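You operate a simulated robot arm through the tools that you are given. There is no shell and no other tool.

You run a simulated robot arm. Do the job below in one go: nothing can be reset, and whatever is moved stays where it is left.

Task
Shut two taps, squeegee the mat dry and lay the tray there.
Fine: white tap and yellow hose tap; blue squeegee, put back; the white-gripped tray from the sink shelf. Set down upright: blue squeegee.
Where things are to end (x, y in the base frame): steel tray with white grips within 0.06 m of [0.08, -0.75].

The check looks at the end state, three seconds after you hand in, the way a careful person would. Anything else that was tipped, shoved, dropped, spilled or broken makes it a failure.

Robot
A 6-joint arm with a two-finger gripper, fixed in place. Base frame: the origin is at the foot of the arm, x ahead of it, y to its left, z up. Lengths are in m, angles in rad, forces in N, time in s.
With the tool pointing down near the work surface it reaches from about 0.14 to 0.88 m from the base axis. Its first joint turns from -2.897 to 2.897 rad. Payload 3.43 kg.
Tool frame: the origin (TCP) lies between the finger pads and is the grasp point; the fingertips stand 0.02 m ahead of it; z points along the fingers, y is the line along which they close. Largest opening 0.19 m; the body of the gripper starts 0.248 m behind the TCP.
Orientation is told as [roll, pitch, yaw] about the base's x, y, z axes, in that order, counted from this pose: with the fingers straight down and closing along the base's y, the tool's x points along the base's -x, its y along +y and its z along -z.

Tools
- The arm moves only by the tool nudge_tool. Its argument "series" is text: rows parted by semicolons, each of 7 numbers parted by spaces: the closure, from 0 (fully open) to 1 (shut), then the shift along the tool's x, y, z in units of 200 mm (1.0 is 200 mm), then the turn, a rotation vector about the tool's x, y, z in units of 90 degrees (1.0 is 90 degrees). In form: grip x y z rx ry rz; .... A call has 1 to 20 rows; each row is the pose to reach, as a shift and turn from the pose commanded when the call began, along the tool's axes at that moment. A call with a number of a shift or a turn outside -1 to 1 is refused whole. Each row takes 0.2 s and may step no farther than 0.05 m and 0.15 rad from the row before; otherwise, or with a gripper value out of range, the whole call is refused. A pose out of reach is approached as far as the arm can. The call stops where the force on the tool passes 60 N (or 10 N more than at its start, if that is more) or the arm is blocked; 0.2 s more then pass. Each finger travels about 0.153 m/s and halts on what it meets, pressing with about 30 N; the grip force reading is that of the motor and also rises with nothing between the fingers. The clock runs only during rows and for 0.2 s after the last one: add rows that repeat a pose to give the fingers time. The reply holds the time, the measured pose of the TCP, the force on the tool along the base axes, the opening and the grip force, in the units named above and with some noise, with the torque about the TCP (base axes, N m) and any sound that the robot's microphone picked up, and new pictures: "views" is both (left out), scene, wrist or none.
- Cameras (640 x 400 px; columns grow to the right, rows downward): "scene" is fixed at [0.2208, -0.5008, 1.6145]; the picture's right is [0.43, -0.90, 0.00], its down [0.30, 0.14, -0.94] and it looks along [0.85, 0.40, 0.33] (base axes); focal length 214 px, centre (320, 200). "wrist" rides on the gripper at [0.07, -0.008, -0.288] in the tool frame; the picture's right is [0.12, 0.99, 0.00], its down [-0.96, 0.12, -0.25] and it looks along [-0.25, 0.03, 0.97] (tool axes); focal length 261 px, centre (320, 200). There is no depth. A picture from a camera that has moved, and an enlarged one, comes with that camera's place and axes in the base frame and with its lens.
- move_column(by): slides the trunk up (or, below 0, down) by that many m; the arm rides with it, the base frame stays. It gives what a move gives, with no picture.
- zoom(camera, box): a new picture of the part [left, top, right, bottom] of that camera's present view, enlarged. The clock stands still meanwhile.
- job_done(): hands the job in; it is judged then, once.

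Nothing tells you positions but the pictures and the camera data. Unless the task says otherwise, let go and move clear before handing in.

The tools are called after "Emit:" as name(argument=value, ...) on one line, values as JSON. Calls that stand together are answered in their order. nudge_tool: Moves the arm, as the interface text tells. Its arguments: {"type":"object","properties":{"series":{"type":"string"},"views":{"type":"string","enum":["both","scene","wrist","none"]}},"required":["series"]} The other tools are called the same way: move_column (by) slides the trunk up or down; zoom (camera, box) takes an enlarged picture of a part of a camera's view; job_done () hands the job in.

At the start:

```text
time_s: 0.0
ee_pos: [0.4683, -0.4105, 1.5366]
tcp_rot: [0.0, -0.001, 0.0]
wrist_force: [0.1, 0.2, 0.7]
ft_torque: [-0.01, 0.02, -0.01]
gripper_width: 0.1898
grasp_force: 0.0
trunk travel left (down, up): [-0.2, 0.24]
```

scene: 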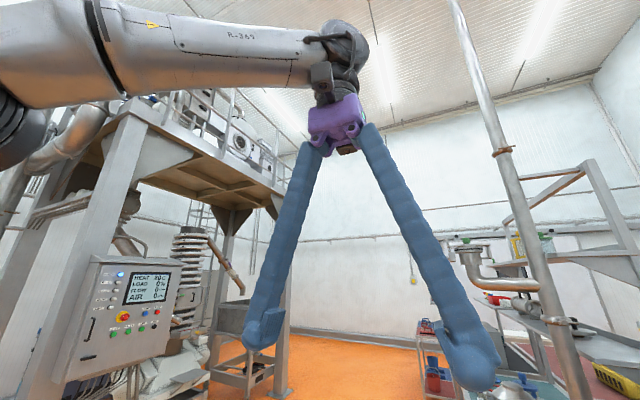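
wrist: 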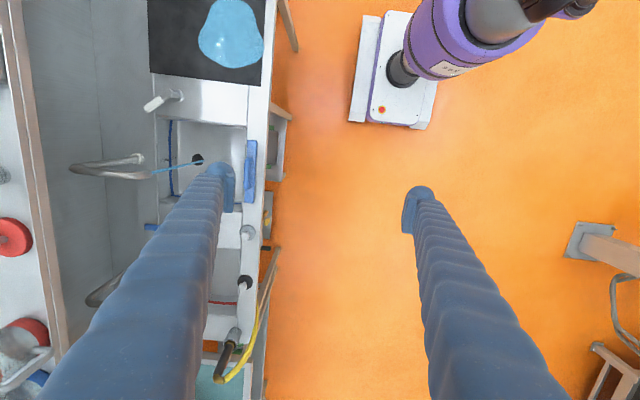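

The wrist view shows a sink counter on the arm's right (−y) side, with taps, a blue squeegee and a yellow hose; the gripper is high up. I'll look closer before moving.

Emit:
zoom(camera="wrist", box=[0, 0, 300, 190])

Emit:
zoom(camera="wrist", box=[0, 200, 300, 400])

Emit:
zoom(camera="scene", box=[400, 200, 640, 400])

Emit:
zoom(camera="wrist", box=[130, 70, 290, 170])

```text
2.11 times, centred on (150, 95) of wrist
camera zoom: at [0.3992, -0.4188, 1.8237], right [-0.12, 0.99, 0.0], down [0.96, 0.12, 0.25], along [0.25, 0.03, -0.97], focal length 549 px, centre (678, 421)
```

zoom: 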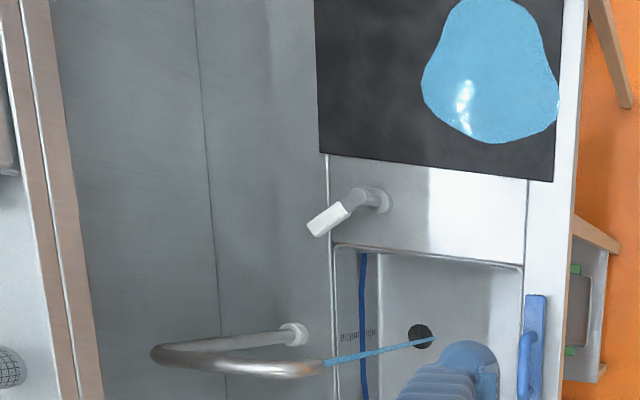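

```text
2.00 times, centred on (150, 300) of wrist
camera zoom: at [0.3992, -0.4188, 1.8237], right [-0.12, 0.99, 0.0], down [0.96, 0.12, 0.25], along [0.25, 0.03, -0.97], focal length 521 px, centre (660, 0)
```

zoom: 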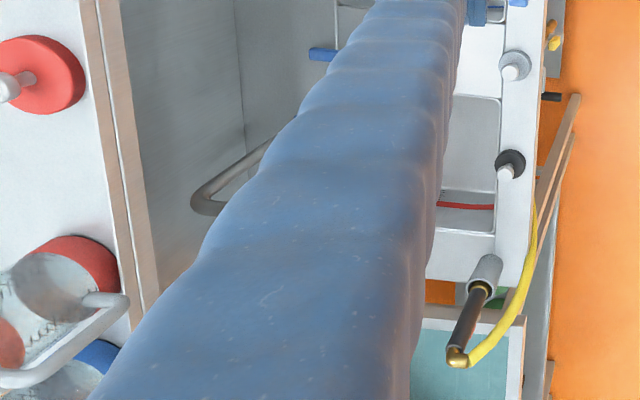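

```text
2.00 times, centred on (520, 300) of scene
camera zoom: at [0.2208, -0.5008, 1.6145], right [0.43, -0.9, 0.0], down [0.3, 0.14, -0.94], along [0.85, 0.4, 0.33], focal length 429 px, centre (-80, 0)
```

zoom: 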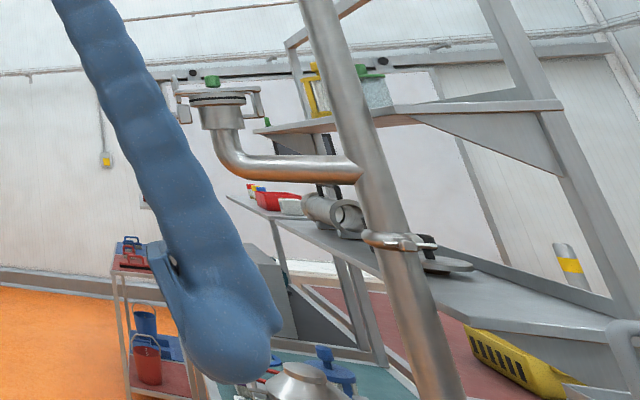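

```text
4.00 times, centred on (210, 120) of wrist
camera zoom: at [0.3992, -0.4188, 1.8237], right [-0.12, 0.99, 0.0], down [0.96, 0.12, 0.25], along [0.25, 0.03, -0.97], focal length 1043 px, centre (760, 520)
```

zoom: 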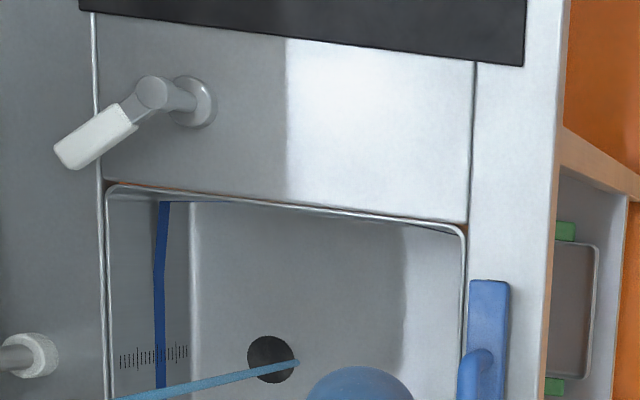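

The counter's rear end with the dark mat is partly out of view. I'll move the gripper backwards (−x) at height to view mat and taps.

Emit:
nudge_tool(series="0 0.25 0 0 0 0 0; 0 0.5 0 0 0 0 0; 0 0.75 0 0 0 0 0; 0 1 0 0 0 0 0", views="both")

```text
time_s: 1.0
ee_pos: [0.2675, -0.4107, 1.538]
tcp_rot: [-0.002, 0.0, 0.0]
wrist_force: [-0.2, -0.6, 0.2]
ft_torque: [-0.03, -0.06, -0.03]
gripper_width: 0.19
grasp_force: 0.1
trunk travel left (down, up): [-0.2, 0.24]
camera wrist: at [0.1971, -0.4198, 1.8247], right [-0.12, 0.99, 0.0], down [0.96, 0.12, 0.25], along [0.25, 0.03, -0.97], focal length 261 px, centre (320, 200)
```

scene: 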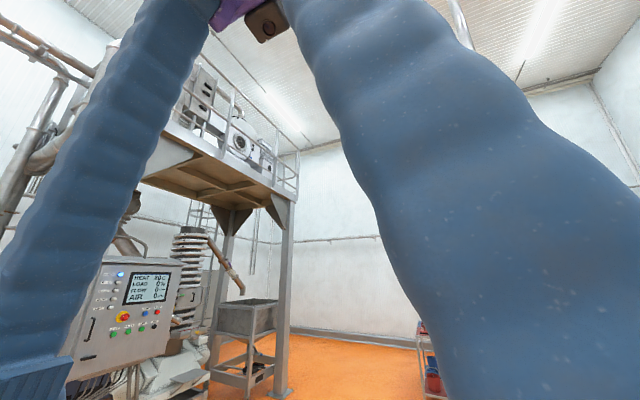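
wrist: 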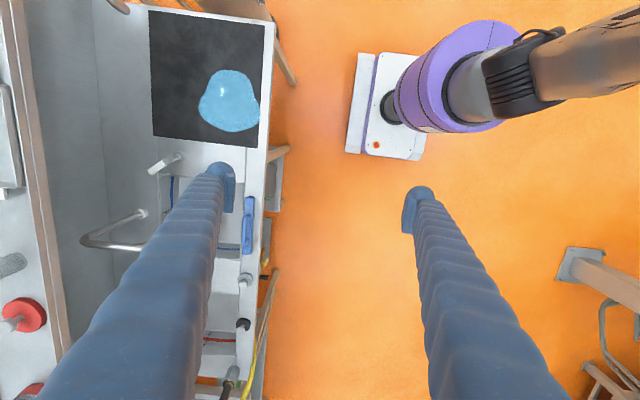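

The counter top is at about z≈0.87, mat about x −0.11..0.28, y −1.00..−0.64, puddle centred near (0.13,−0.74). I'll turn the gripper by 90° so the camera sees the whole counter without fingers in the way.

Emit:
nudge_tool(series="0 -0.06 0 0 0 0 -0.09; 0 -0.12 0 0 0 0 -0.18; 0 -0.18 0 0 0 0 -0.27; 0 -0.24 0 0 0 0 -0.36; 0 -0.3 0 0 0 0 -0.45; 0 -0.36 0 0 0 0 -0.54; 0 -0.42 0 0 0 0 -0.63; 0 -0.48 0 0 0 0 -0.72; 0 -0.54 0 0 0 0 -0.81; 0 -0.6 0 0 0 0 -0.9; 0 -0.7 0 0 0 0 -0.95; 0 -0.75 0 0 0 0 -1", views="both")

```text
time_s: 3.6
ee_pos: [0.4192, -0.4112, 1.5378]
tcp_rot: [0.0, 0.0, 1.572]
wrist_force: [0.6, 0.5, -0.6]
ft_torque: [-0.03, 0.01, 0.04]
gripper_width: 0.1901
grasp_force: 0.0
trunk travel left (down, up): [-0.2, 0.24]
camera wrist: at [0.4277, -0.4806, 1.8248], right [-0.99, -0.12, 0.0], down [-0.12, 0.96, 0.25], along [-0.03, 0.25, -0.97], focal length 261 px, centre (320, 200)
```

scene: 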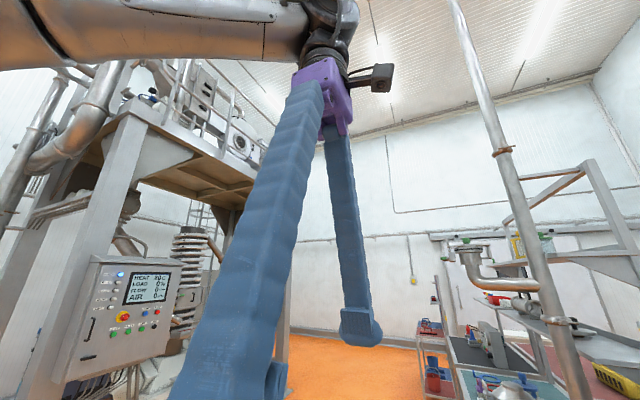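
wrist: 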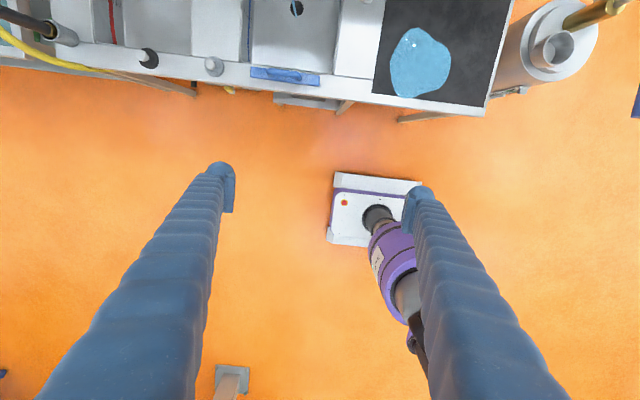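

Good viewpoint. I'll shift toward the counter (−y) by 0.2 at this height.

Emit:
nudge_tool(series="0 0.25 0 0 0 0 0; 0 0.5 0 0 0 0 0; 0 0.75 0 0 0 0 0; 0 1 0 0 0 0 0", views="wrist")

Emit:
zoom(camera="wrist", box=[0, 0, 320, 200])

Emit:
zoom(camera="wrist", box=[200, 0, 520, 200])

```text
time_s: 4.6
ee_pos: [0.4061, -0.5923, 1.5027]
tcp_rot: [-0.006, 0.01, 1.571]
wrist_force: [-0.1, 0.3, -0.1]
ft_torque: [0.11, -0.06, 0.04]
gripper_width: 0.1898
grasp_force: 0.1
out of reach, approached as far as the arm can: row 3, 4
trunk travel left (down, up): [-0.2, 0.24]
camera wrist: at [0.4126, -0.6597, 1.7905], right [-0.99, -0.12, -0.01], down [-0.12, 0.96, 0.24], along [-0.02, 0.24, -0.97], focal length 261 px, centre (320, 200)
```

wrist: 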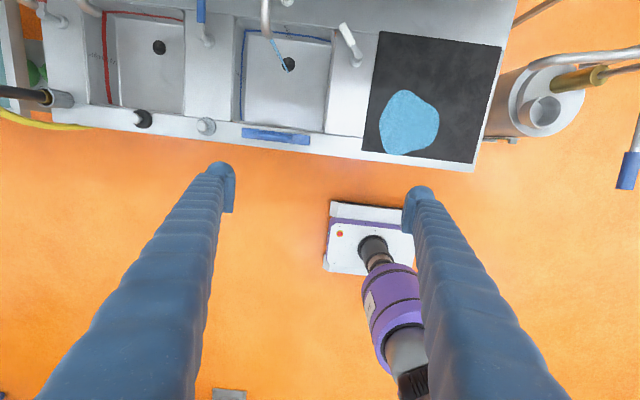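

```text
2.00 times, centred on (160, 100) of wrist
camera zoom: at [0.4126, -0.6597, 1.7905], right [-0.99, -0.12, -0.01], down [-0.12, 0.96, 0.24], along [-0.02, 0.24, -0.97], focal length 521 px, centre (640, 400)
```

zoom: 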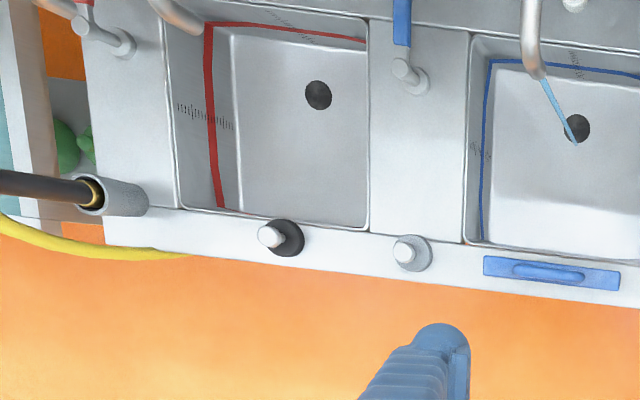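

```text
2.00 times, centred on (360, 100) of wrist
camera zoom: at [0.4126, -0.6597, 1.7905], right [-0.99, -0.12, -0.01], down [-0.12, 0.96, 0.24], along [-0.02, 0.24, -0.97], focal length 521 px, centre (240, 400)
```

zoom: 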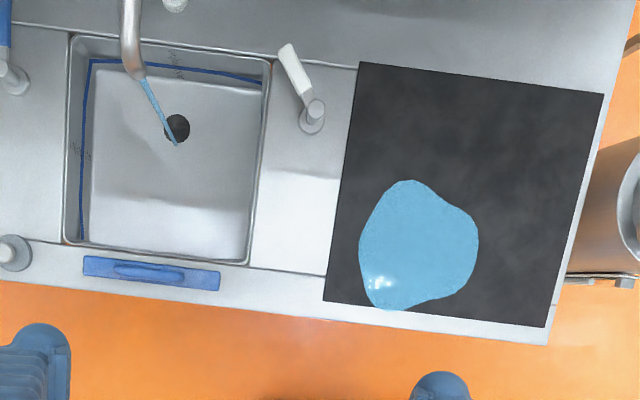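

The white tap lever is at about (0.34,−0.90); next to it blue and another tap. The yellow hose tap seems to be under the counter's front. I'll back off, descend and tilt the camera to look at the front and the shelf.

Emit:
nudge_tool(series="0 -0.1 0 0.1 0 0.07 0; 0 -0.2 0 0.2 0 0.14 0; 0 -0.3 0 0.3 0 0.21 0; 0 -0.4 0 0.4 0 0.28 0; 0 -0.5 0 0.5 0 0.35 0; 0 -0.6 0 0.6 0 0.42 0; 0 -0.7 0 0.7 0 0.49 0; 0 -0.8 0 0.8 0 0.56 0; 0 -0.9 0 0.9 0 0.63 0; 0 -1 0 1 0 0.7 0", views="wrist")

Emit:
zoom(camera="wrist", box=[100, 0, 540, 260])

```text
time_s: 6.8
ee_pos: [0.4084, -0.39, 1.3029]
tcp_rot: [0.005, 1.101, 1.575]
wrist_force: [0.7, 0.5, 0.2]
ft_torque: [-0.05, 0.03, -0.07]
gripper_width: 0.1899
grasp_force: 0.2
trunk travel left (down, up): [-0.2, 0.24]
camera wrist: at [0.4165, -0.1648, 1.4959], right [-0.99, -0.06, 0.11], down [-0.12, 0.66, -0.75], along [-0.03, -0.75, -0.66], focal length 261 px, centre (320, 200)
```

wrist: 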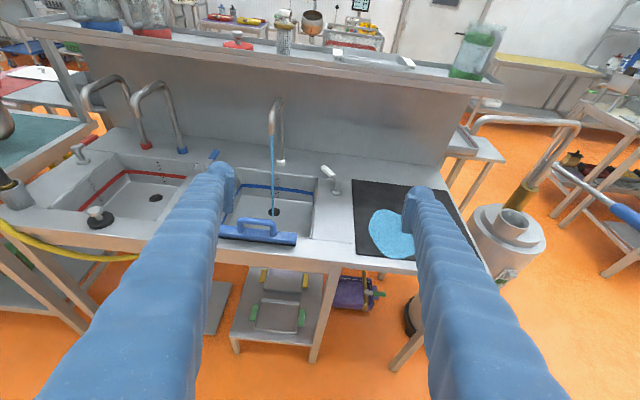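

```text
1.45 times, centred on (320, 130) of wrist
camera zoom: at [0.4165, -0.1648, 1.4959], right [-0.99, -0.06, 0.11], down [-0.12, 0.66, -0.75], along [-0.03, -0.75, -0.66], focal length 379 px, centre (320, 302)
```

zoom: 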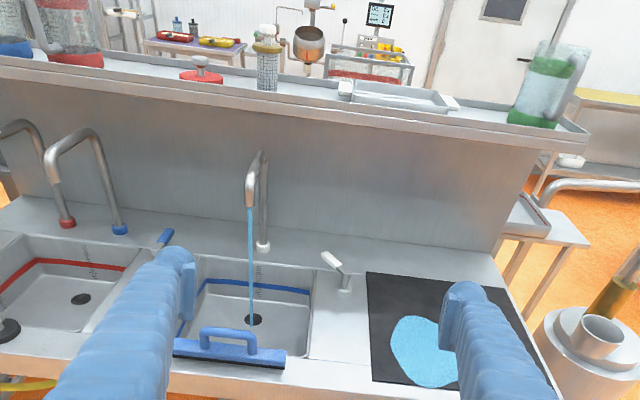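

The upper shelf behind the sink holds a steel tray with white grips; trays with green and yellow grips sit on the lower shelf. The squeegee stands blade-down on the counter's front edge. Zooming in on details.

Emit:
zoom(camera="wrist", box=[320, 30, 520, 155])

Emit:
zoom(camera="wrist", box=[210, 140, 370, 240])

Emit:
zoom(camera="wrist", box=[0, 120, 220, 260])

Emit:
zoom(camera="wrist", box=[200, 240, 420, 380])

```text
3.20 times, centred on (420, 92) of wrist
camera zoom: at [0.4165, -0.1648, 1.4959], right [-0.99, -0.06, 0.11], down [-0.12, 0.66, -0.75], along [-0.03, -0.75, -0.66], focal length 834 px, centre (0, 544)
```

zoom: 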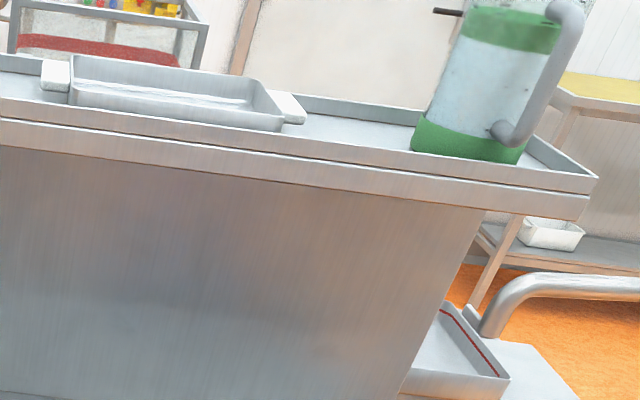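

```text
4.00 times, centred on (290, 190) of wrist
camera zoom: at [0.4165, -0.1648, 1.4959], right [-0.99, -0.06, 0.11], down [-0.12, 0.66, -0.75], along [-0.03, -0.75, -0.66], focal length 1043 px, centre (440, 240)
```

zoom: 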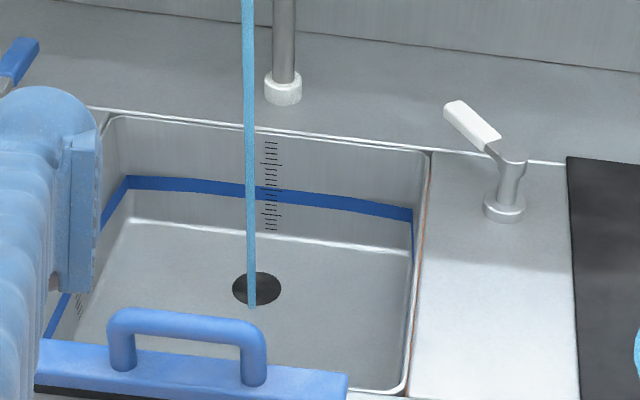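

```text
2.86 times, centred on (110, 190) of wrist
camera zoom: at [0.4165, -0.1648, 1.4959], right [-0.99, -0.06, 0.11], down [-0.12, 0.66, -0.75], along [-0.03, -0.75, -0.66], focal length 745 px, centre (920, 229)
```

zoom: 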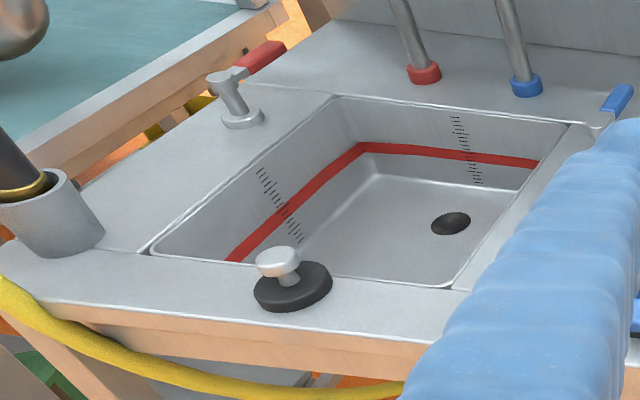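

```text
2.86 times, centred on (310, 310) of wrist
camera zoom: at [0.4165, -0.1648, 1.4959], right [-0.99, -0.06, 0.11], down [-0.12, 0.66, -0.75], along [-0.03, -0.75, -0.66], focal length 745 px, centre (349, -114)
```

zoom: 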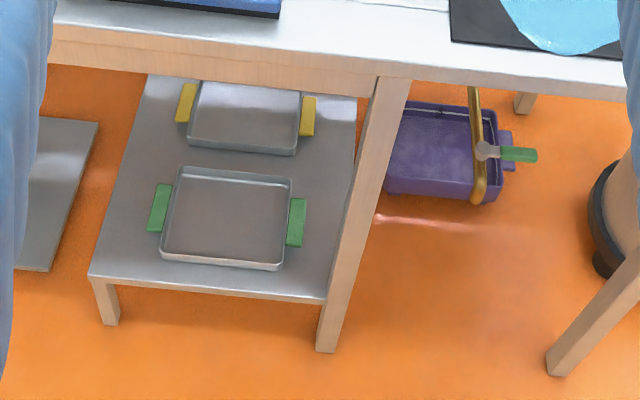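

The running faucet has a white base; its white lever is turned about 45° toward +x while the red and blue (shut) levers point to −y. Now I need to find the yellow hose tap, hidden behind the left finger.

Emit:
nudge_tool(series="0 -0.127 -0.143 0.064 0 0.04 0; 0 -0.254 -0.286 0.128 0 0.08 0; 0 -0.381 -0.429 0.193 0 0.12 0; 0 -0.509 -0.571 0.257 0 0.16 0; 0 -0.636 -0.714 0.321 0 0.2 0; 0 -0.763 -0.857 0.386 0 0.24 0; 0 -0.89 -1 0.45 0 0.28 0", views="wrist")

```text
time_s: 8.4
ee_pos: [0.6075, -0.3902, 1.1025]
tcp_rot: [0.028, 1.54, 1.601]
wrist_force: [-0.3, 0.1, 0.1]
ft_torque: [0.02, 0.0, -0.02]
gripper_width: 0.19
grasp_force: 0.0
trunk travel left (down, up): [-0.2, 0.24]
camera wrist: at [0.6156, -0.1041, 1.1809], right [-0.99, 0.0, 0.12], down [-0.12, 0.28, -0.95], along [-0.03, -0.96, -0.27], focal length 261 px, centre (320, 200)
```

wrist: 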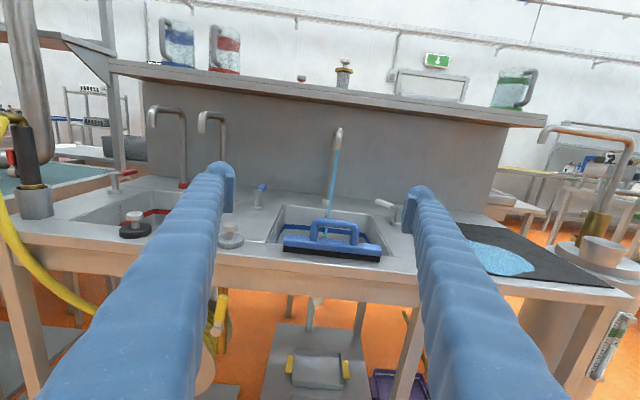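

The yellow tap peeks out near (215,320) in the image, behind the finger. Closing the gripper and dropping lower should reveal it.

Emit:
nudge_tool(series="1 -0.2 0 0 0 0 0; 1 -0.4 0 0 0 0 0; 1 -0.6 0 0 0 0 0; 1 -0.75 0 0 0 0 0", views="wrist")

Emit:
zoom(camera="wrist", box=[100, 180, 340, 330])

Emit:
zoom(camera="wrist", box=[220, 80, 460, 230])

```text
time_s: 9.4
ee_pos: [0.6082, -0.3846, 0.9548]
tcp_rot: [0.02, 1.539, 1.591]
wrist_force: [0.4, -0.4, 0.2]
ft_torque: [-0.01, -0.01, -0.04]
gripper_width: 0.0001
grasp_force: 30.3
trunk travel left (down, up): [-0.2, 0.24]
camera wrist: at [0.6153, -0.099, 1.0325], right [-0.99, 0.0, 0.12], down [-0.12, 0.28, -0.95], along [-0.03, -0.96, -0.28], focal length 261 px, centre (320, 200)
```

wrist: 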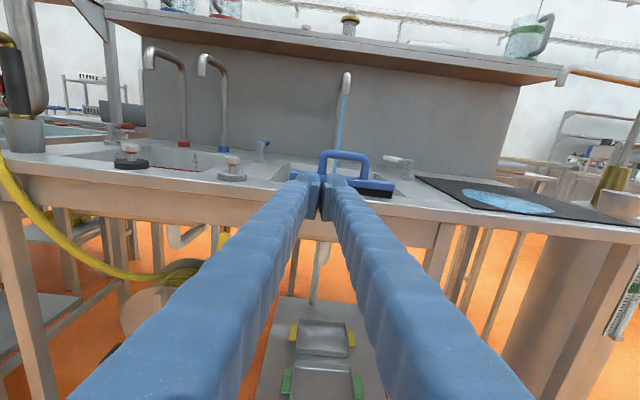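

```text
2.67 times, centred on (220, 255) of wrist
camera zoom: at [0.6153, -0.099, 1.0325], right [-0.99, 0.0, 0.12], down [-0.12, 0.28, -0.95], along [-0.03, -0.96, -0.28], focal length 695 px, centre (587, 53)
```

zoom: 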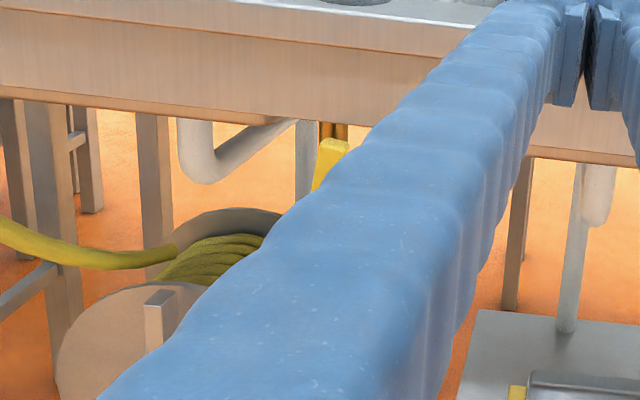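

```text
2.67 times, centred on (340, 155) of wrist
camera zoom: at [0.6153, -0.099, 1.0325], right [-0.99, 0.0, 0.12], down [-0.12, 0.28, -0.95], along [-0.03, -0.96, -0.28], focal length 695 px, centre (267, 320)
```

zoom: 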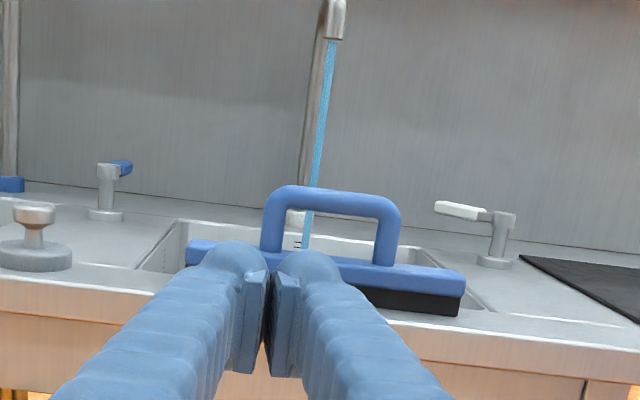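

I'll lower the trunk to look straight under the counter front.

Emit:
move_column(by=-0.2)

Emit:
nudge_tool(series="1 0 0.2 0 0 0 0; 1 0 0.4 0 0 0 0", views="wrist")

Emit:
zoom(camera="wrist", box=[60, 80, 300, 230])

```text
time_s: 11.6
ee_pos: [0.6064, -0.3849, 0.7534]
tcp_rot: [0.025, 1.538, 1.599]
wrist_force: [0.5, -0.3, -0.3]
ft_torque: [0.01, 0.01, 0.04]
gripper_width: 0.0
grasp_force: 29.9
trunk travel left (down, up): [0.0, 0.44]
```

```text
time_s: 12.2
ee_pos: [0.5262, -0.384, 0.7537]
tcp_rot: [0.027, 1.538, 1.598]
wrist_force: [-0.9, 0.2, 0.2]
ft_torque: [-0.02, 0.03, 0.0]
gripper_width: 0.0
grasp_force: 29.9
trunk travel left (down, up): [0.0, 0.44]
camera wrist: at [0.5349, -0.0981, 0.8329], right [-0.99, 0.0, 0.12], down [-0.12, 0.28, -0.95], along [-0.03, -0.96, -0.28], focal length 261 px, centre (320, 200)
```

wrist: 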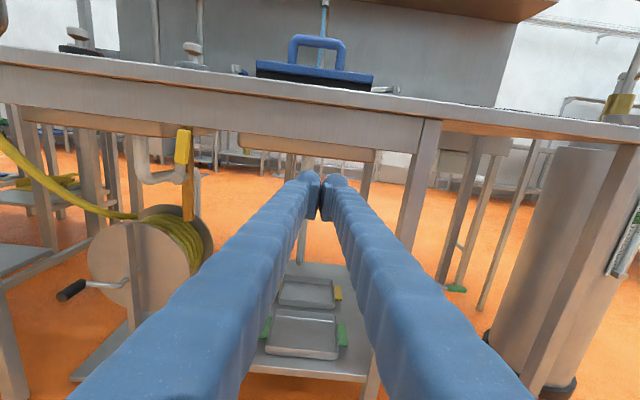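

```text
2.67 times, centred on (180, 155) of wrist
camera zoom: at [0.5349, -0.0981, 0.8329], right [-0.99, 0.0, 0.12], down [-0.12, 0.28, -0.95], along [-0.03, -0.96, -0.28], focal length 695 px, centre (693, 320)
```

zoom: 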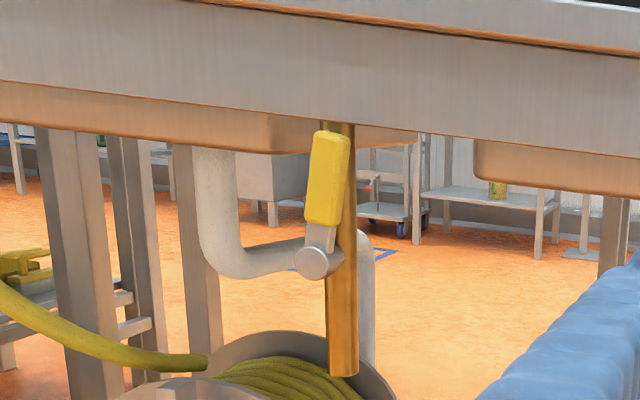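

The yellow hose tap is a lever on a vertical brass pipe just in front of the counter: hub near (0.787,−0.58,0.70), handle pointing straight up (in line = open). The green one of the same kind was shut with its lever pointing to −x. I'll slide to +x to get in front of it and look.

Emit:
nudge_tool(series="1 0 -0.25 0 0 0 0; 1 0 -0.5 0 0 0 0; 1 0 -0.75 0 0 0 0; 1 0 -1 0 0 0 0", views="wrist")

Emit:
zoom(camera="wrist", box=[160, 60, 400, 210])

```text
time_s: 13.2
ee_pos: [0.7253, -0.3842, 0.7546]
tcp_rot: [0.055, 1.54, 1.624]
wrist_force: [-0.1, 0.2, -0.6]
ft_torque: [0.02, 0.01, -0.02]
gripper_width: 0.0001
grasp_force: 29.9
trunk travel left (down, up): [0.0, 0.44]
camera wrist: at [0.7346, -0.0988, 0.8327], right [-0.99, 0.0, 0.12], down [-0.12, 0.28, -0.95], along [-0.03, -0.96, -0.28], focal length 261 px, centre (320, 200)
```

wrist: 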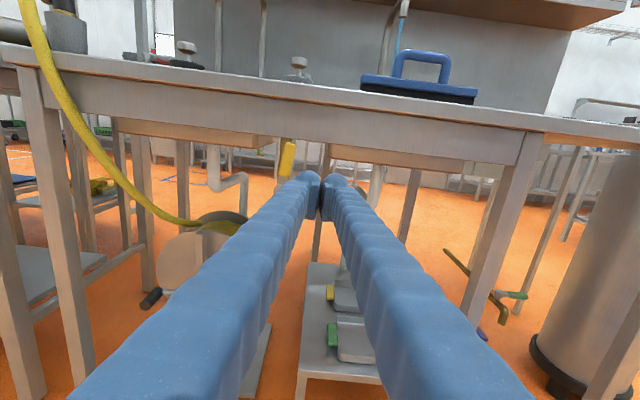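

```text
2.67 times, centred on (280, 135) of wrist
camera zoom: at [0.7346, -0.0988, 0.8327], right [-0.99, 0.0, 0.12], down [-0.12, 0.28, -0.95], along [-0.03, -0.96, -0.28], focal length 695 px, centre (427, 373)
```

zoom: 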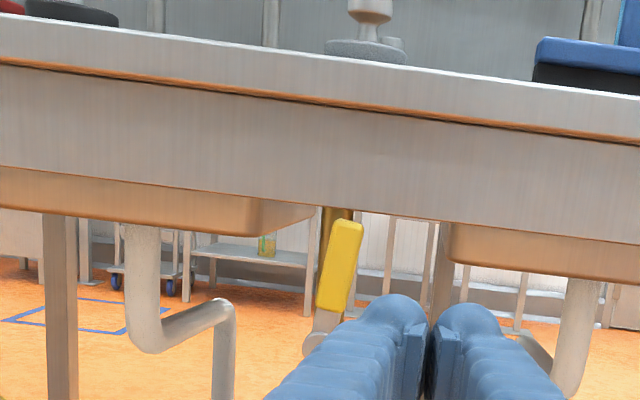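

The handle top is at about (0.788,−0.60,0.787). I'll go around to its +x side with closed fingers, first checking reach.

Emit:
nudge_tool(series="1 0 -0.2 0 0 0 0; 1 0.05 -0.4 0 0 0 0; 1 0.05 -0.58 0 0 0 0; 1 0.05 -0.58 0.2 0 0 0; 1 0.05 -0.58 0.4 0 0 0", views="wrist")

```text
time_s: 14.4
ee_pos: [0.8412, -0.4645, 0.7615]
tcp_rot: [0.037, 1.539, 1.606]
wrist_force: [-0.5, 1.0, 0.0]
ft_torque: [-0.01, 0.0, 0.04]
gripper_width: 0.0
grasp_force: 30.0
trunk travel left (down, up): [0.0, 0.44]
camera wrist: at [0.8501, -0.1787, 0.8404], right [-0.99, 0.0, 0.12], down [-0.12, 0.28, -0.95], along [-0.03, -0.96, -0.28], focal length 261 px, centre (320, 200)
```

wrist: 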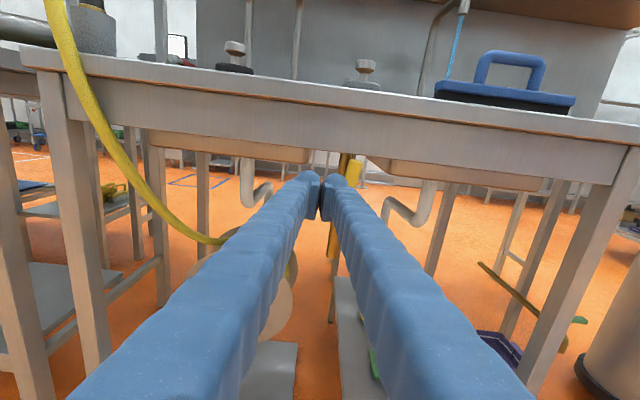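

Emit:
zoom(camera="wrist", box=[270, 120, 430, 220])

```text
4.00 times, centred on (350, 170) of wrist
camera zoom: at [0.8501, -0.1787, 0.8404], right [-0.99, 0.0, 0.12], down [-0.12, 0.28, -0.95], along [-0.03, -0.96, -0.28], focal length 1043 px, centre (200, 320)
```

zoom: 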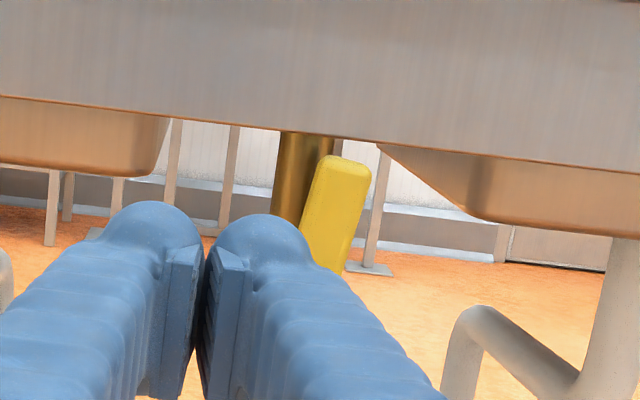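

Fingers are just right for the +x side of the handle; apron bottom is at z≈0.80, so I'll drop a little, then advance alongside the handle.

Emit:
nudge_tool(series="1 -0.07 0 0 0 0 0; 1 -0.07 0 0.2 0 0 0; 1 -0.07 0 0.4 0 0 0; 1 -0.07 0 0.6 0 0 0", views="wrist")

Emit:
zoom(camera="wrist", box=[270, 120, 430, 220])

```text
time_s: 15.4
ee_pos: [0.8434, -0.5833, 0.743]
tcp_rot: [0.056, 1.54, 1.63]
wrist_force: [-0.5, 1.0, 0.2]
ft_torque: [0.03, 0.0, -0.03]
gripper_width: 0.0001
grasp_force: 30.1
trunk travel left (down, up): [0.0, 0.44]
camera wrist: at [0.8508, -0.2978, 0.8225], right [-0.99, -0.01, 0.12], down [-0.12, 0.28, -0.95], along [-0.03, -0.96, -0.28], focal length 261 px, centre (320, 200)
```

wrist: 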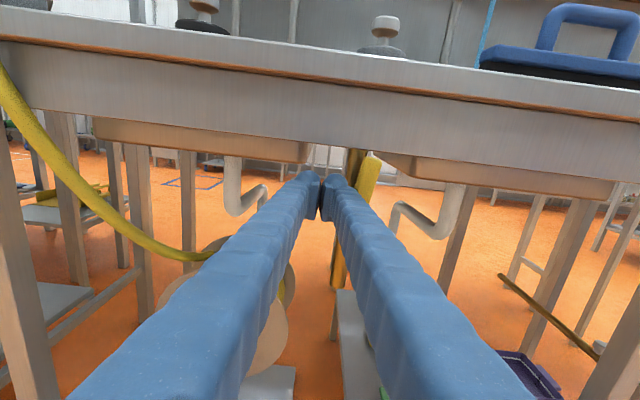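

```text
4.00 times, centred on (350, 170) of wrist
camera zoom: at [0.8508, -0.2978, 0.8225], right [-0.99, -0.01, 0.12], down [-0.12, 0.28, -0.95], along [-0.03, -0.96, -0.28], focal length 1043 px, centre (200, 320)
```

zoom: 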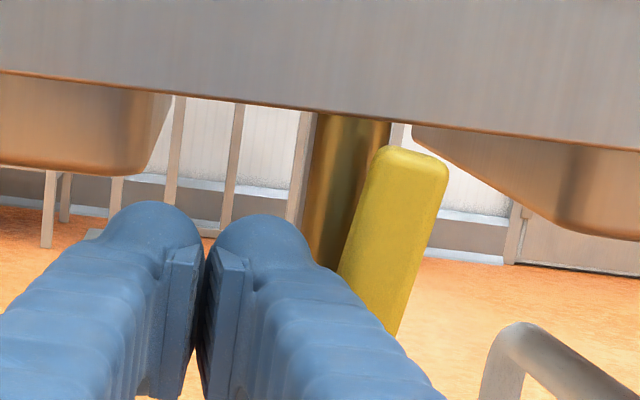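

Beside the handle now. I'll push it toward −x along its arc, first halfway.

Emit:
nudge_tool(series="1 0 0 0.04 0 0 0; 1 0.025 0.085 0.04 0 0 0; 1 0.075 0.17 0.04 0 0 0; 1 0.09 0.3 0.04 0 0 0", views="wrist")

Emit:
zoom(camera="wrist", box=[270, 120, 430, 220])

```text
time_s: 16.4
ee_pos: [0.7817, -0.5932, 0.7604]
tcp_rot: [0.025, 1.539, 1.598]
wrist_force: [0.7, 0.3, 0.6]
ft_torque: [0.13, 0.0, 0.0]
gripper_width: 0.0
grasp_force: 30.1
trunk travel left (down, up): [0.0, 0.44]
camera wrist: at [0.7908, -0.3073, 0.8403], right [-0.99, 0.0, 0.12], down [-0.12, 0.28, -0.95], along [-0.03, -0.96, -0.28], focal length 261 px, centre (320, 200)
```

wrist: 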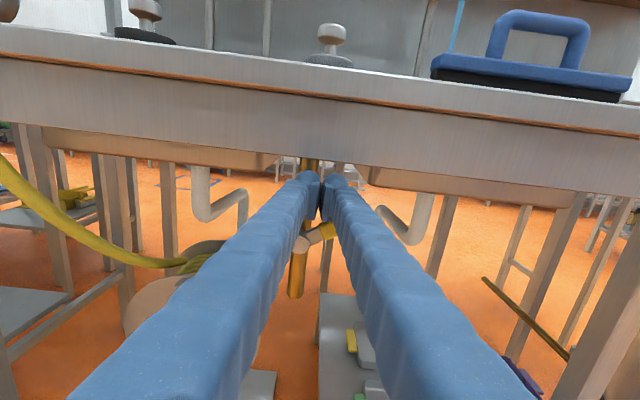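

```text
4.00 times, centred on (350, 170) of wrist
camera zoom: at [0.7908, -0.3073, 0.8403], right [-0.99, 0.0, 0.12], down [-0.12, 0.28, -0.95], along [-0.03, -0.96, -0.28], focal length 1043 px, centre (200, 320)
```

zoom: 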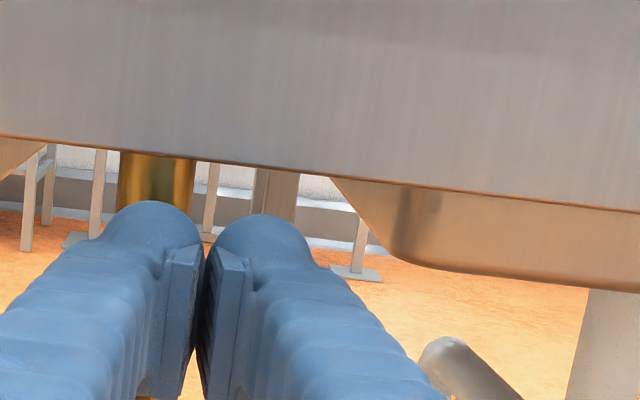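

The lever follows (about 60° now). Continuing down to horizontal.

Emit:
nudge_tool(series="1 -0.034 0.11 0 0 0 0; 1 -0.1 0.19 0 0 0 0; 1 -0.13 0.2 0 0 0 0", views="wrist")

Emit:
zoom(camera="wrist", box=[240, 180, 400, 280])

```text
time_s: 17.2
ee_pos: [0.7425, -0.5919, 0.7358]
tcp_rot: [0.025, 1.537, 1.595]
wrist_force: [0.1, -0.2, 0.6]
ft_torque: [0.01, 0.0, 0.02]
gripper_width: 0.0
grasp_force: 29.9
trunk travel left (down, up): [0.0, 0.44]
camera wrist: at [0.7506, -0.3065, 0.8141], right [-0.99, 0.0, 0.12], down [-0.12, 0.28, -0.95], along [-0.03, -0.96, -0.28], focal length 261 px, centre (320, 200)
```

wrist: 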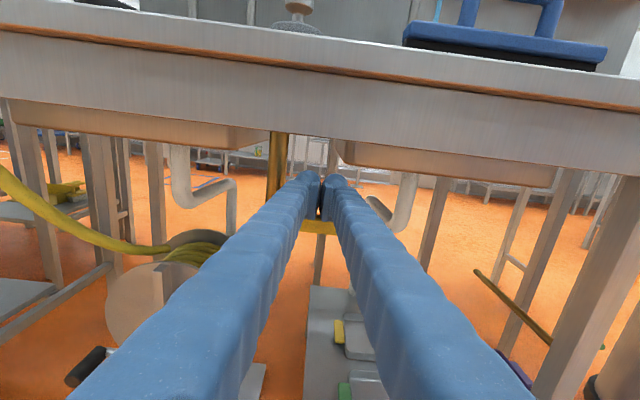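

```text
4.00 times, centred on (320, 230) of wrist
camera zoom: at [0.7506, -0.3065, 0.8141], right [-0.99, 0.0, 0.12], down [-0.12, 0.28, -0.95], along [-0.03, -0.96, -0.28], focal length 1043 px, centre (320, 80)
```

zoom: 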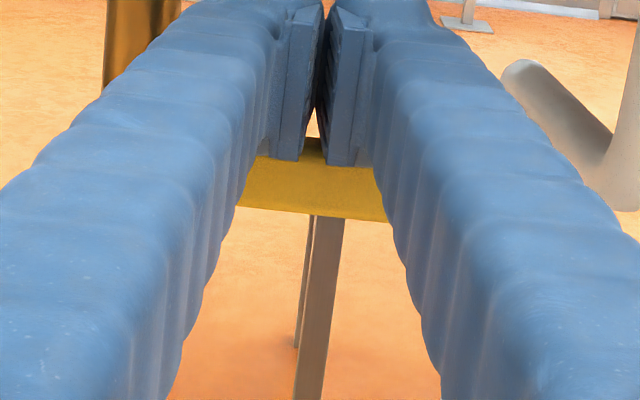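

The handle looks horizontal. I'll press slightly further to feel whether it is at its stop.

Emit:
nudge_tool(series="1 -0.03 0 0 0 0 0; 1 -0.06 0 0 0 0 0", views="none")

```text
time_s: 17.8
ee_pos: [0.7423, -0.5916, 0.7347]
tcp_rot: [-0.35, 1.55, 1.218]
wrist_force: [0.6, -5.5, 56.1]
ft_torque: [-0.55, 0.1, -0.55]
gripper_width: 0.0063
grasp_force: 34.1
trunk travel left (down, up): [0.0, 0.44]
```

Firm stop: the tap is shut. Lifting off and backing out.

Emit:
nudge_tool(series="1 0.05 0 0 0 0 0; 1 0.1 0 0 0 0 0; 1 0.1 0 -0.2 0 0 0; 1 0.1 0 -0.4 0 0 0; 1 0.1 0 -0.6 0 0 0; 1 0.1 0 -0.8 0 0 0", views="wrist")

Emit:
zoom(camera="wrist", box=[240, 120, 400, 220])

```text
time_s: 19.2
ee_pos: [0.7415, -0.4348, 0.7501]
tcp_rot: [0.034, 1.538, 1.605]
wrist_force: [-0.2, 0.2, -1.9]
ft_torque: [0.0, 0.02, 0.02]
gripper_width: 0.0001
grasp_force: 34.1
trunk travel left (down, up): [0.0, 0.44]
camera wrist: at [0.7501, -0.1479, 0.8286], right [-0.99, 0.0, 0.12], down [-0.12, 0.28, -0.95], along [-0.03, -0.96, -0.28], focal length 261 px, centre (320, 200)
```

wrist: 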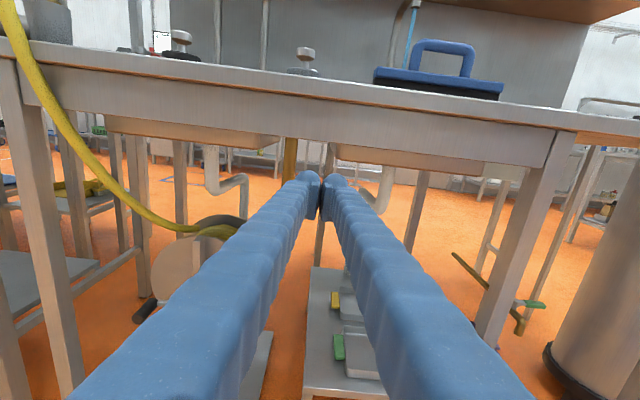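

```text
4.00 times, centred on (320, 170) of wrist
camera zoom: at [0.7501, -0.1479, 0.8286], right [-0.99, 0.0, 0.12], down [-0.12, 0.28, -0.95], along [-0.03, -0.96, -0.28], focal length 1043 px, centre (320, 320)
```

zoom: 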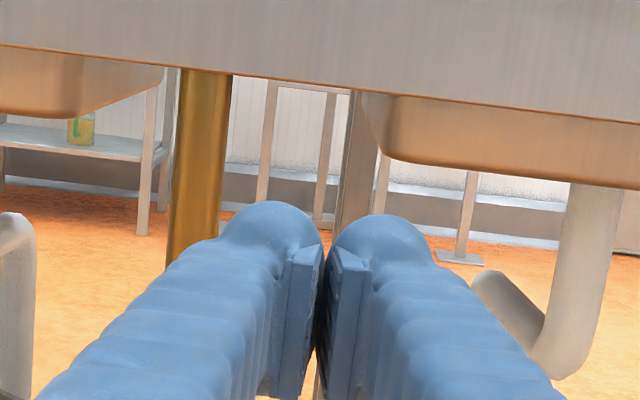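

Now for the white tap. I'll raise the trunk again and go to a hover in front of and above the white lever.

Emit:
move_column(by=0.2)

Emit:
nudge_tool(series="1 0.2 0.2 0 0 0 0; 1 0.4 0.4 0 0 -0.05 0; 1 0.6 0.6 0 0 -0.1 0; 1 0.8 0.8 0 0 -0.15 0; 1 1 1 0 0 -0.2 0; 1 1 1 0 0 -0.28 0", views="wrist")

```text
time_s: 21.3
ee_pos: [0.7427, -0.4334, 0.9502]
tcp_rot: [0.041, 1.539, 1.613]
wrist_force: [-0.5, 0.0, -0.3]
ft_torque: [0.01, 0.01, -0.01]
gripper_width: 0.0
grasp_force: 34.3
trunk travel left (down, up): [-0.2, 0.24]
```

```text
refused: row 1 steps farther than a row can; nothing moved
```

Emit:
nudge_tool(series="1 0.16 0.16 0 0 0 0; 1 0.32 0.32 0 0 -0.05 0; 1 0.48 0.48 0 0 -0.1 0; 1 0.64 0.64 0 0 -0.15 0; 1 0.8 0.8 0 0 -0.2 0; 1 0.9 0.9 0 0 -0.24 0; 1 1 1 0 0 -0.28 0", views="wrist")

Emit:
zoom(camera="wrist", box=[0, 150, 260, 320])

```text
time_s: 22.9
ee_pos: [0.5399, -0.4399, 1.1498]
tcp_rot: [0.0, 1.097, 1.573]
wrist_force: [-0.2, 0.8, -0.3]
ft_torque: [0.02, -0.01, 0.07]
gripper_width: 0.0
grasp_force: 34.9
trunk travel left (down, up): [-0.2, 0.24]
camera wrist: at [0.5486, -0.2147, 1.3434], right [-0.99, -0.05, 0.11], down [-0.12, 0.66, -0.74], along [-0.03, -0.75, -0.66], focal length 261 px, centre (320, 200)
```

wrist: 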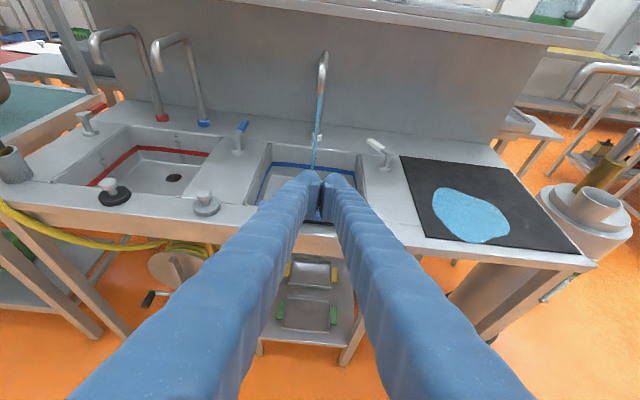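

```text
2.35 times, centred on (130, 235) of wrist
camera zoom: at [0.5486, -0.2147, 1.3434], right [-0.99, -0.05, 0.11], down [-0.12, 0.66, -0.74], along [-0.03, -0.75, -0.66], focal length 613 px, centre (767, 118)
```

zoom: 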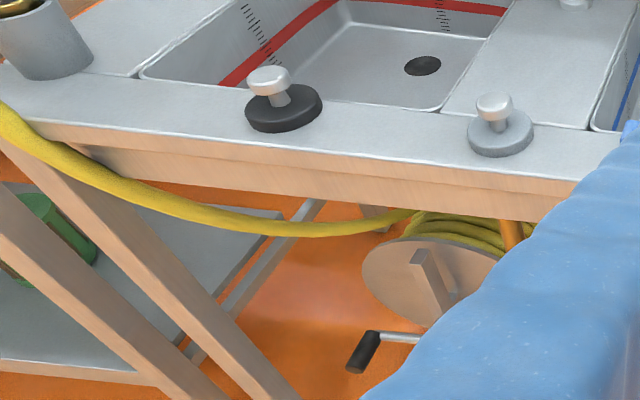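

Emit:
zoom(camera="wrist", box=[300, 110, 460, 210])

Emit:
zoom(camera="wrist", box=[180, 80, 340, 180])

```text
4.00 times, centred on (380, 160) of wrist
camera zoom: at [0.5486, -0.2147, 1.3434], right [-0.99, -0.05, 0.11], down [-0.12, 0.66, -0.74], along [-0.03, -0.75, -0.66], focal length 1043 px, centre (80, 360)
```

zoom: 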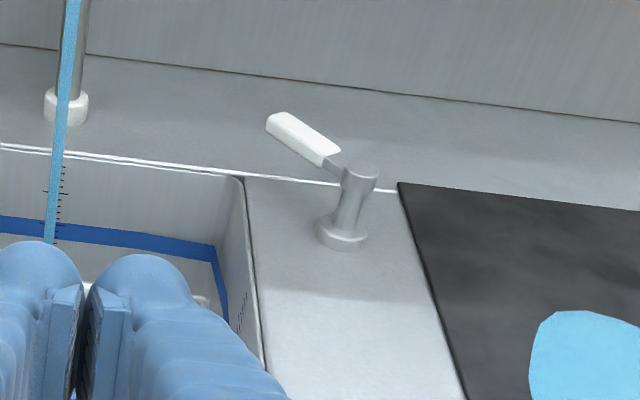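

```text
4.00 times, centred on (260, 130) of wrist
camera zoom: at [0.5486, -0.2147, 1.3434], right [-0.99, -0.05, 0.11], down [-0.12, 0.66, -0.74], along [-0.03, -0.75, -0.66], focal length 1043 px, centre (560, 480)
```

zoom: 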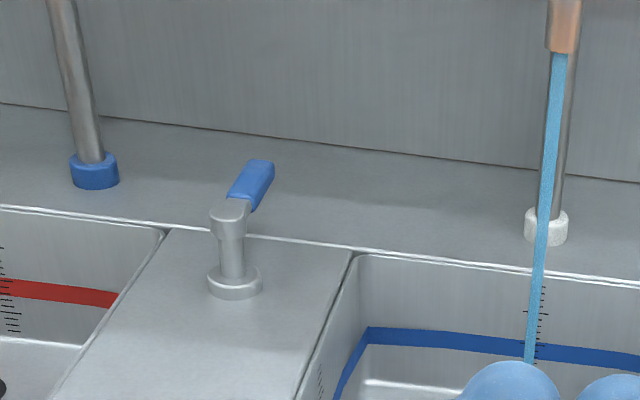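

White lever: pivot (0.336,−0.90), top z≈0.96, tip (0.39,−0.97), ~40° off the shut direction. I'll move the closed fingers in toward it from the front, above the sink.

Emit:
nudge_tool(series="1 0.032 0.1 0.2 0 0 0; 1 0.063 0.2 0.4 0 0 0; 1 0.095 0.3 0.6 0 0 0; 1 0.126 0.4 0.796 0 0 0", views="none")

Emit:
nudge_tool(series="1 0.032 0.05 0.2 0 0 0; 1 0.063 0.1 0.4 0 0 0; 1 0.095 0.15 0.6 0 0 0; 1 0.126 0.2 0.796 0 0 0", views="wrist")

Emit:
zoom(camera="wrist", box=[240, 90, 440, 215])

```text
time_s: 23.9
ee_pos: [0.4612, -0.5922, 1.1029]
tcp_rot: [0.003, 1.099, 1.57]
wrist_force: [-0.1, 0.2, -0.6]
ft_torque: [0.01, -0.01, 0.03]
gripper_width: 0.0002
grasp_force: 34.8
trunk travel left (down, up): [-0.2, 0.24]
```

```text
time_s: 24.9
ee_pos: [0.421, -0.7454, 1.0515]
tcp_rot: [0.001, 1.101, 1.574]
wrist_force: [0.4, 1.1, 0.0]
ft_torque: [-0.01, 0.0, 0.02]
gripper_width: 0.0
grasp_force: 34.7
trunk travel left (down, up): [-0.2, 0.24]
camera wrist: at [0.4298, -0.5214, 1.2445], right [-0.99, -0.05, 0.11], down [-0.12, 0.66, -0.74], along [-0.03, -0.75, -0.66], focal length 261 px, centre (320, 200)
```

wrist: 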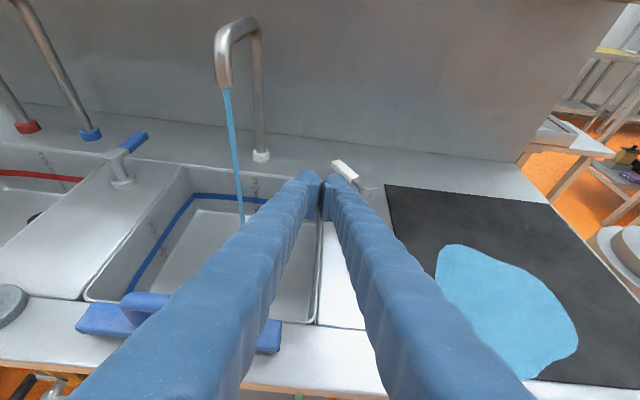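

```text
3.20 times, centred on (340, 152) of wrist
camera zoom: at [0.4298, -0.5214, 1.2445], right [-0.99, -0.05, 0.11], down [-0.12, 0.66, -0.74], along [-0.03, -0.75, -0.66], focal length 834 px, centre (256, 352)
```

zoom: 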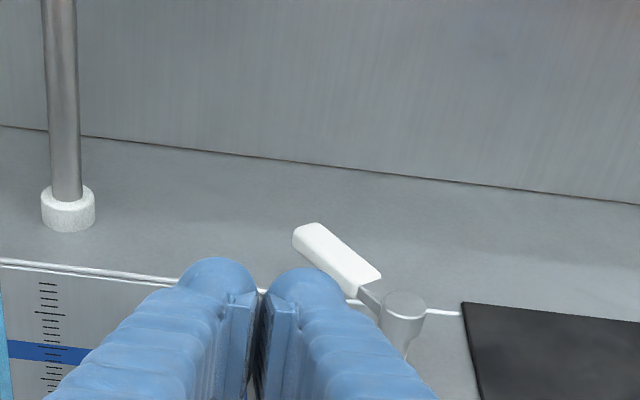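

Emit:
nudge_tool(series="1 -0.014 -0.03 0.22 0 0 0; 1 -0.028 -0.06 0.45 0 0 0; 1 -0.042 -0.06 0.67 0 0 0; 1 -0.055 -0.06 0.898 0 0 0", views="wrist")

Emit:
zoom(camera="wrist", box=[240, 130, 440, 255])

```text
time_s: 25.9
ee_pos: [0.433, -0.9023, 0.9593]
tcp_rot: [0.001, 1.1, 1.571]
wrist_force: [-0.4, 0.3, -0.3]
ft_torque: [-0.03, 0.05, -0.03]
gripper_width: 0.0
grasp_force: 33.8
trunk travel left (down, up): [-0.2, 0.24]
camera wrist: at [0.4415, -0.677, 1.1521], right [-0.99, -0.05, 0.11], down [-0.12, 0.66, -0.74], along [-0.03, -0.75, -0.66], focal length 261 px, centre (320, 200)
```

wrist: 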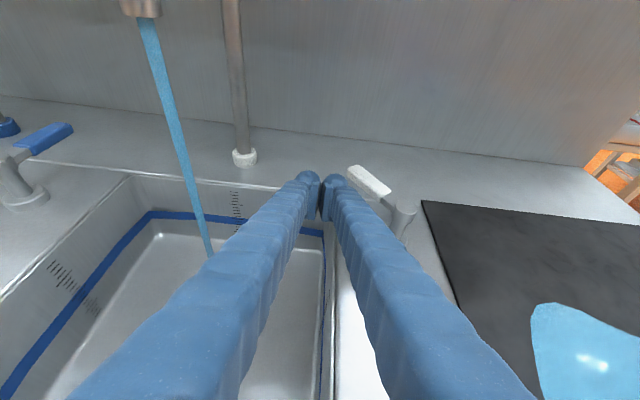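

```text
3.20 times, centred on (340, 192) of wrist
camera zoom: at [0.4415, -0.677, 1.1521], right [-0.99, -0.05, 0.11], down [-0.12, 0.66, -0.74], along [-0.03, -0.75, -0.66], focal length 834 px, centre (256, 224)
```

zoom: 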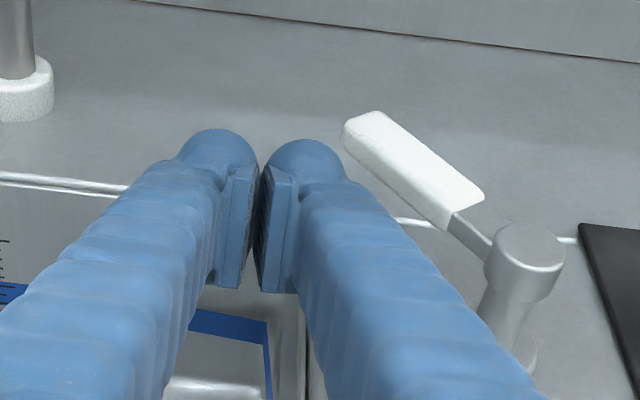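

Aligned. Advance alongside the lever tip, then push toward −x.

Emit:
nudge_tool(series="1 0.063 0 0.145 0 0 0; 1 0.125 0 0.29 0 0 0; 1 0.125 0.1 0.29 0 0 0; 1 0.125 0.2 0.29 0 0 0; 1 0.125 0.26 0.29 0 0 0; 1 0.125 0.31 0.29 0 0 0", views="wrist")

Emit:
zoom(camera="wrist", box=[240, 130, 440, 255])

```text
time_s: 27.3
ee_pos: [0.3801, -0.9652, 0.9554]
tcp_rot: [0.006, 1.102, 1.583]
wrist_force: [39.5, -8.9, -3.7]
ft_torque: [-0.05, 0.05, -1.09]
gripper_width: 0.0
grasp_force: 34.7
trunk travel left (down, up): [-0.2, 0.24]
camera wrist: at [0.3862, -0.7397, 1.1477], right [-0.99, -0.06, 0.11], down [-0.12, 0.66, -0.75], along [-0.03, -0.75, -0.66], focal length 261 px, centre (320, 200)
```

wrist: 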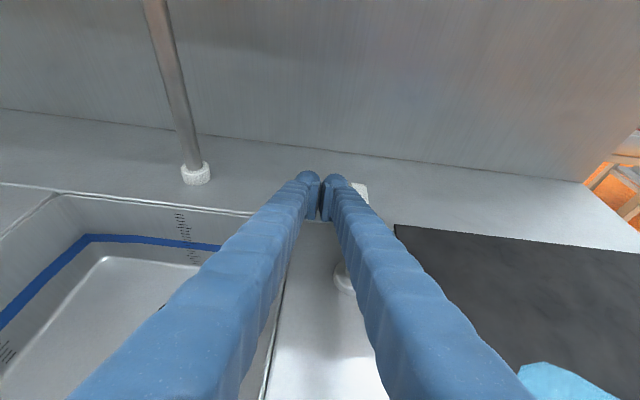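

```text
3.20 times, centred on (340, 192) of wrist
camera zoom: at [0.3862, -0.7397, 1.1477], right [-0.99, -0.06, 0.11], down [-0.12, 0.66, -0.75], along [-0.03, -0.75, -0.66], focal length 834 px, centre (256, 224)
```

zoom: 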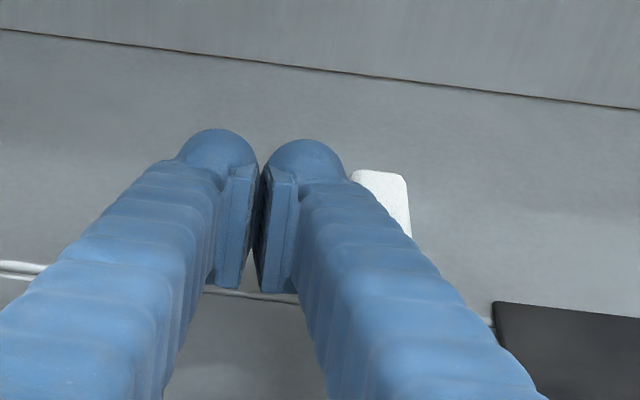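

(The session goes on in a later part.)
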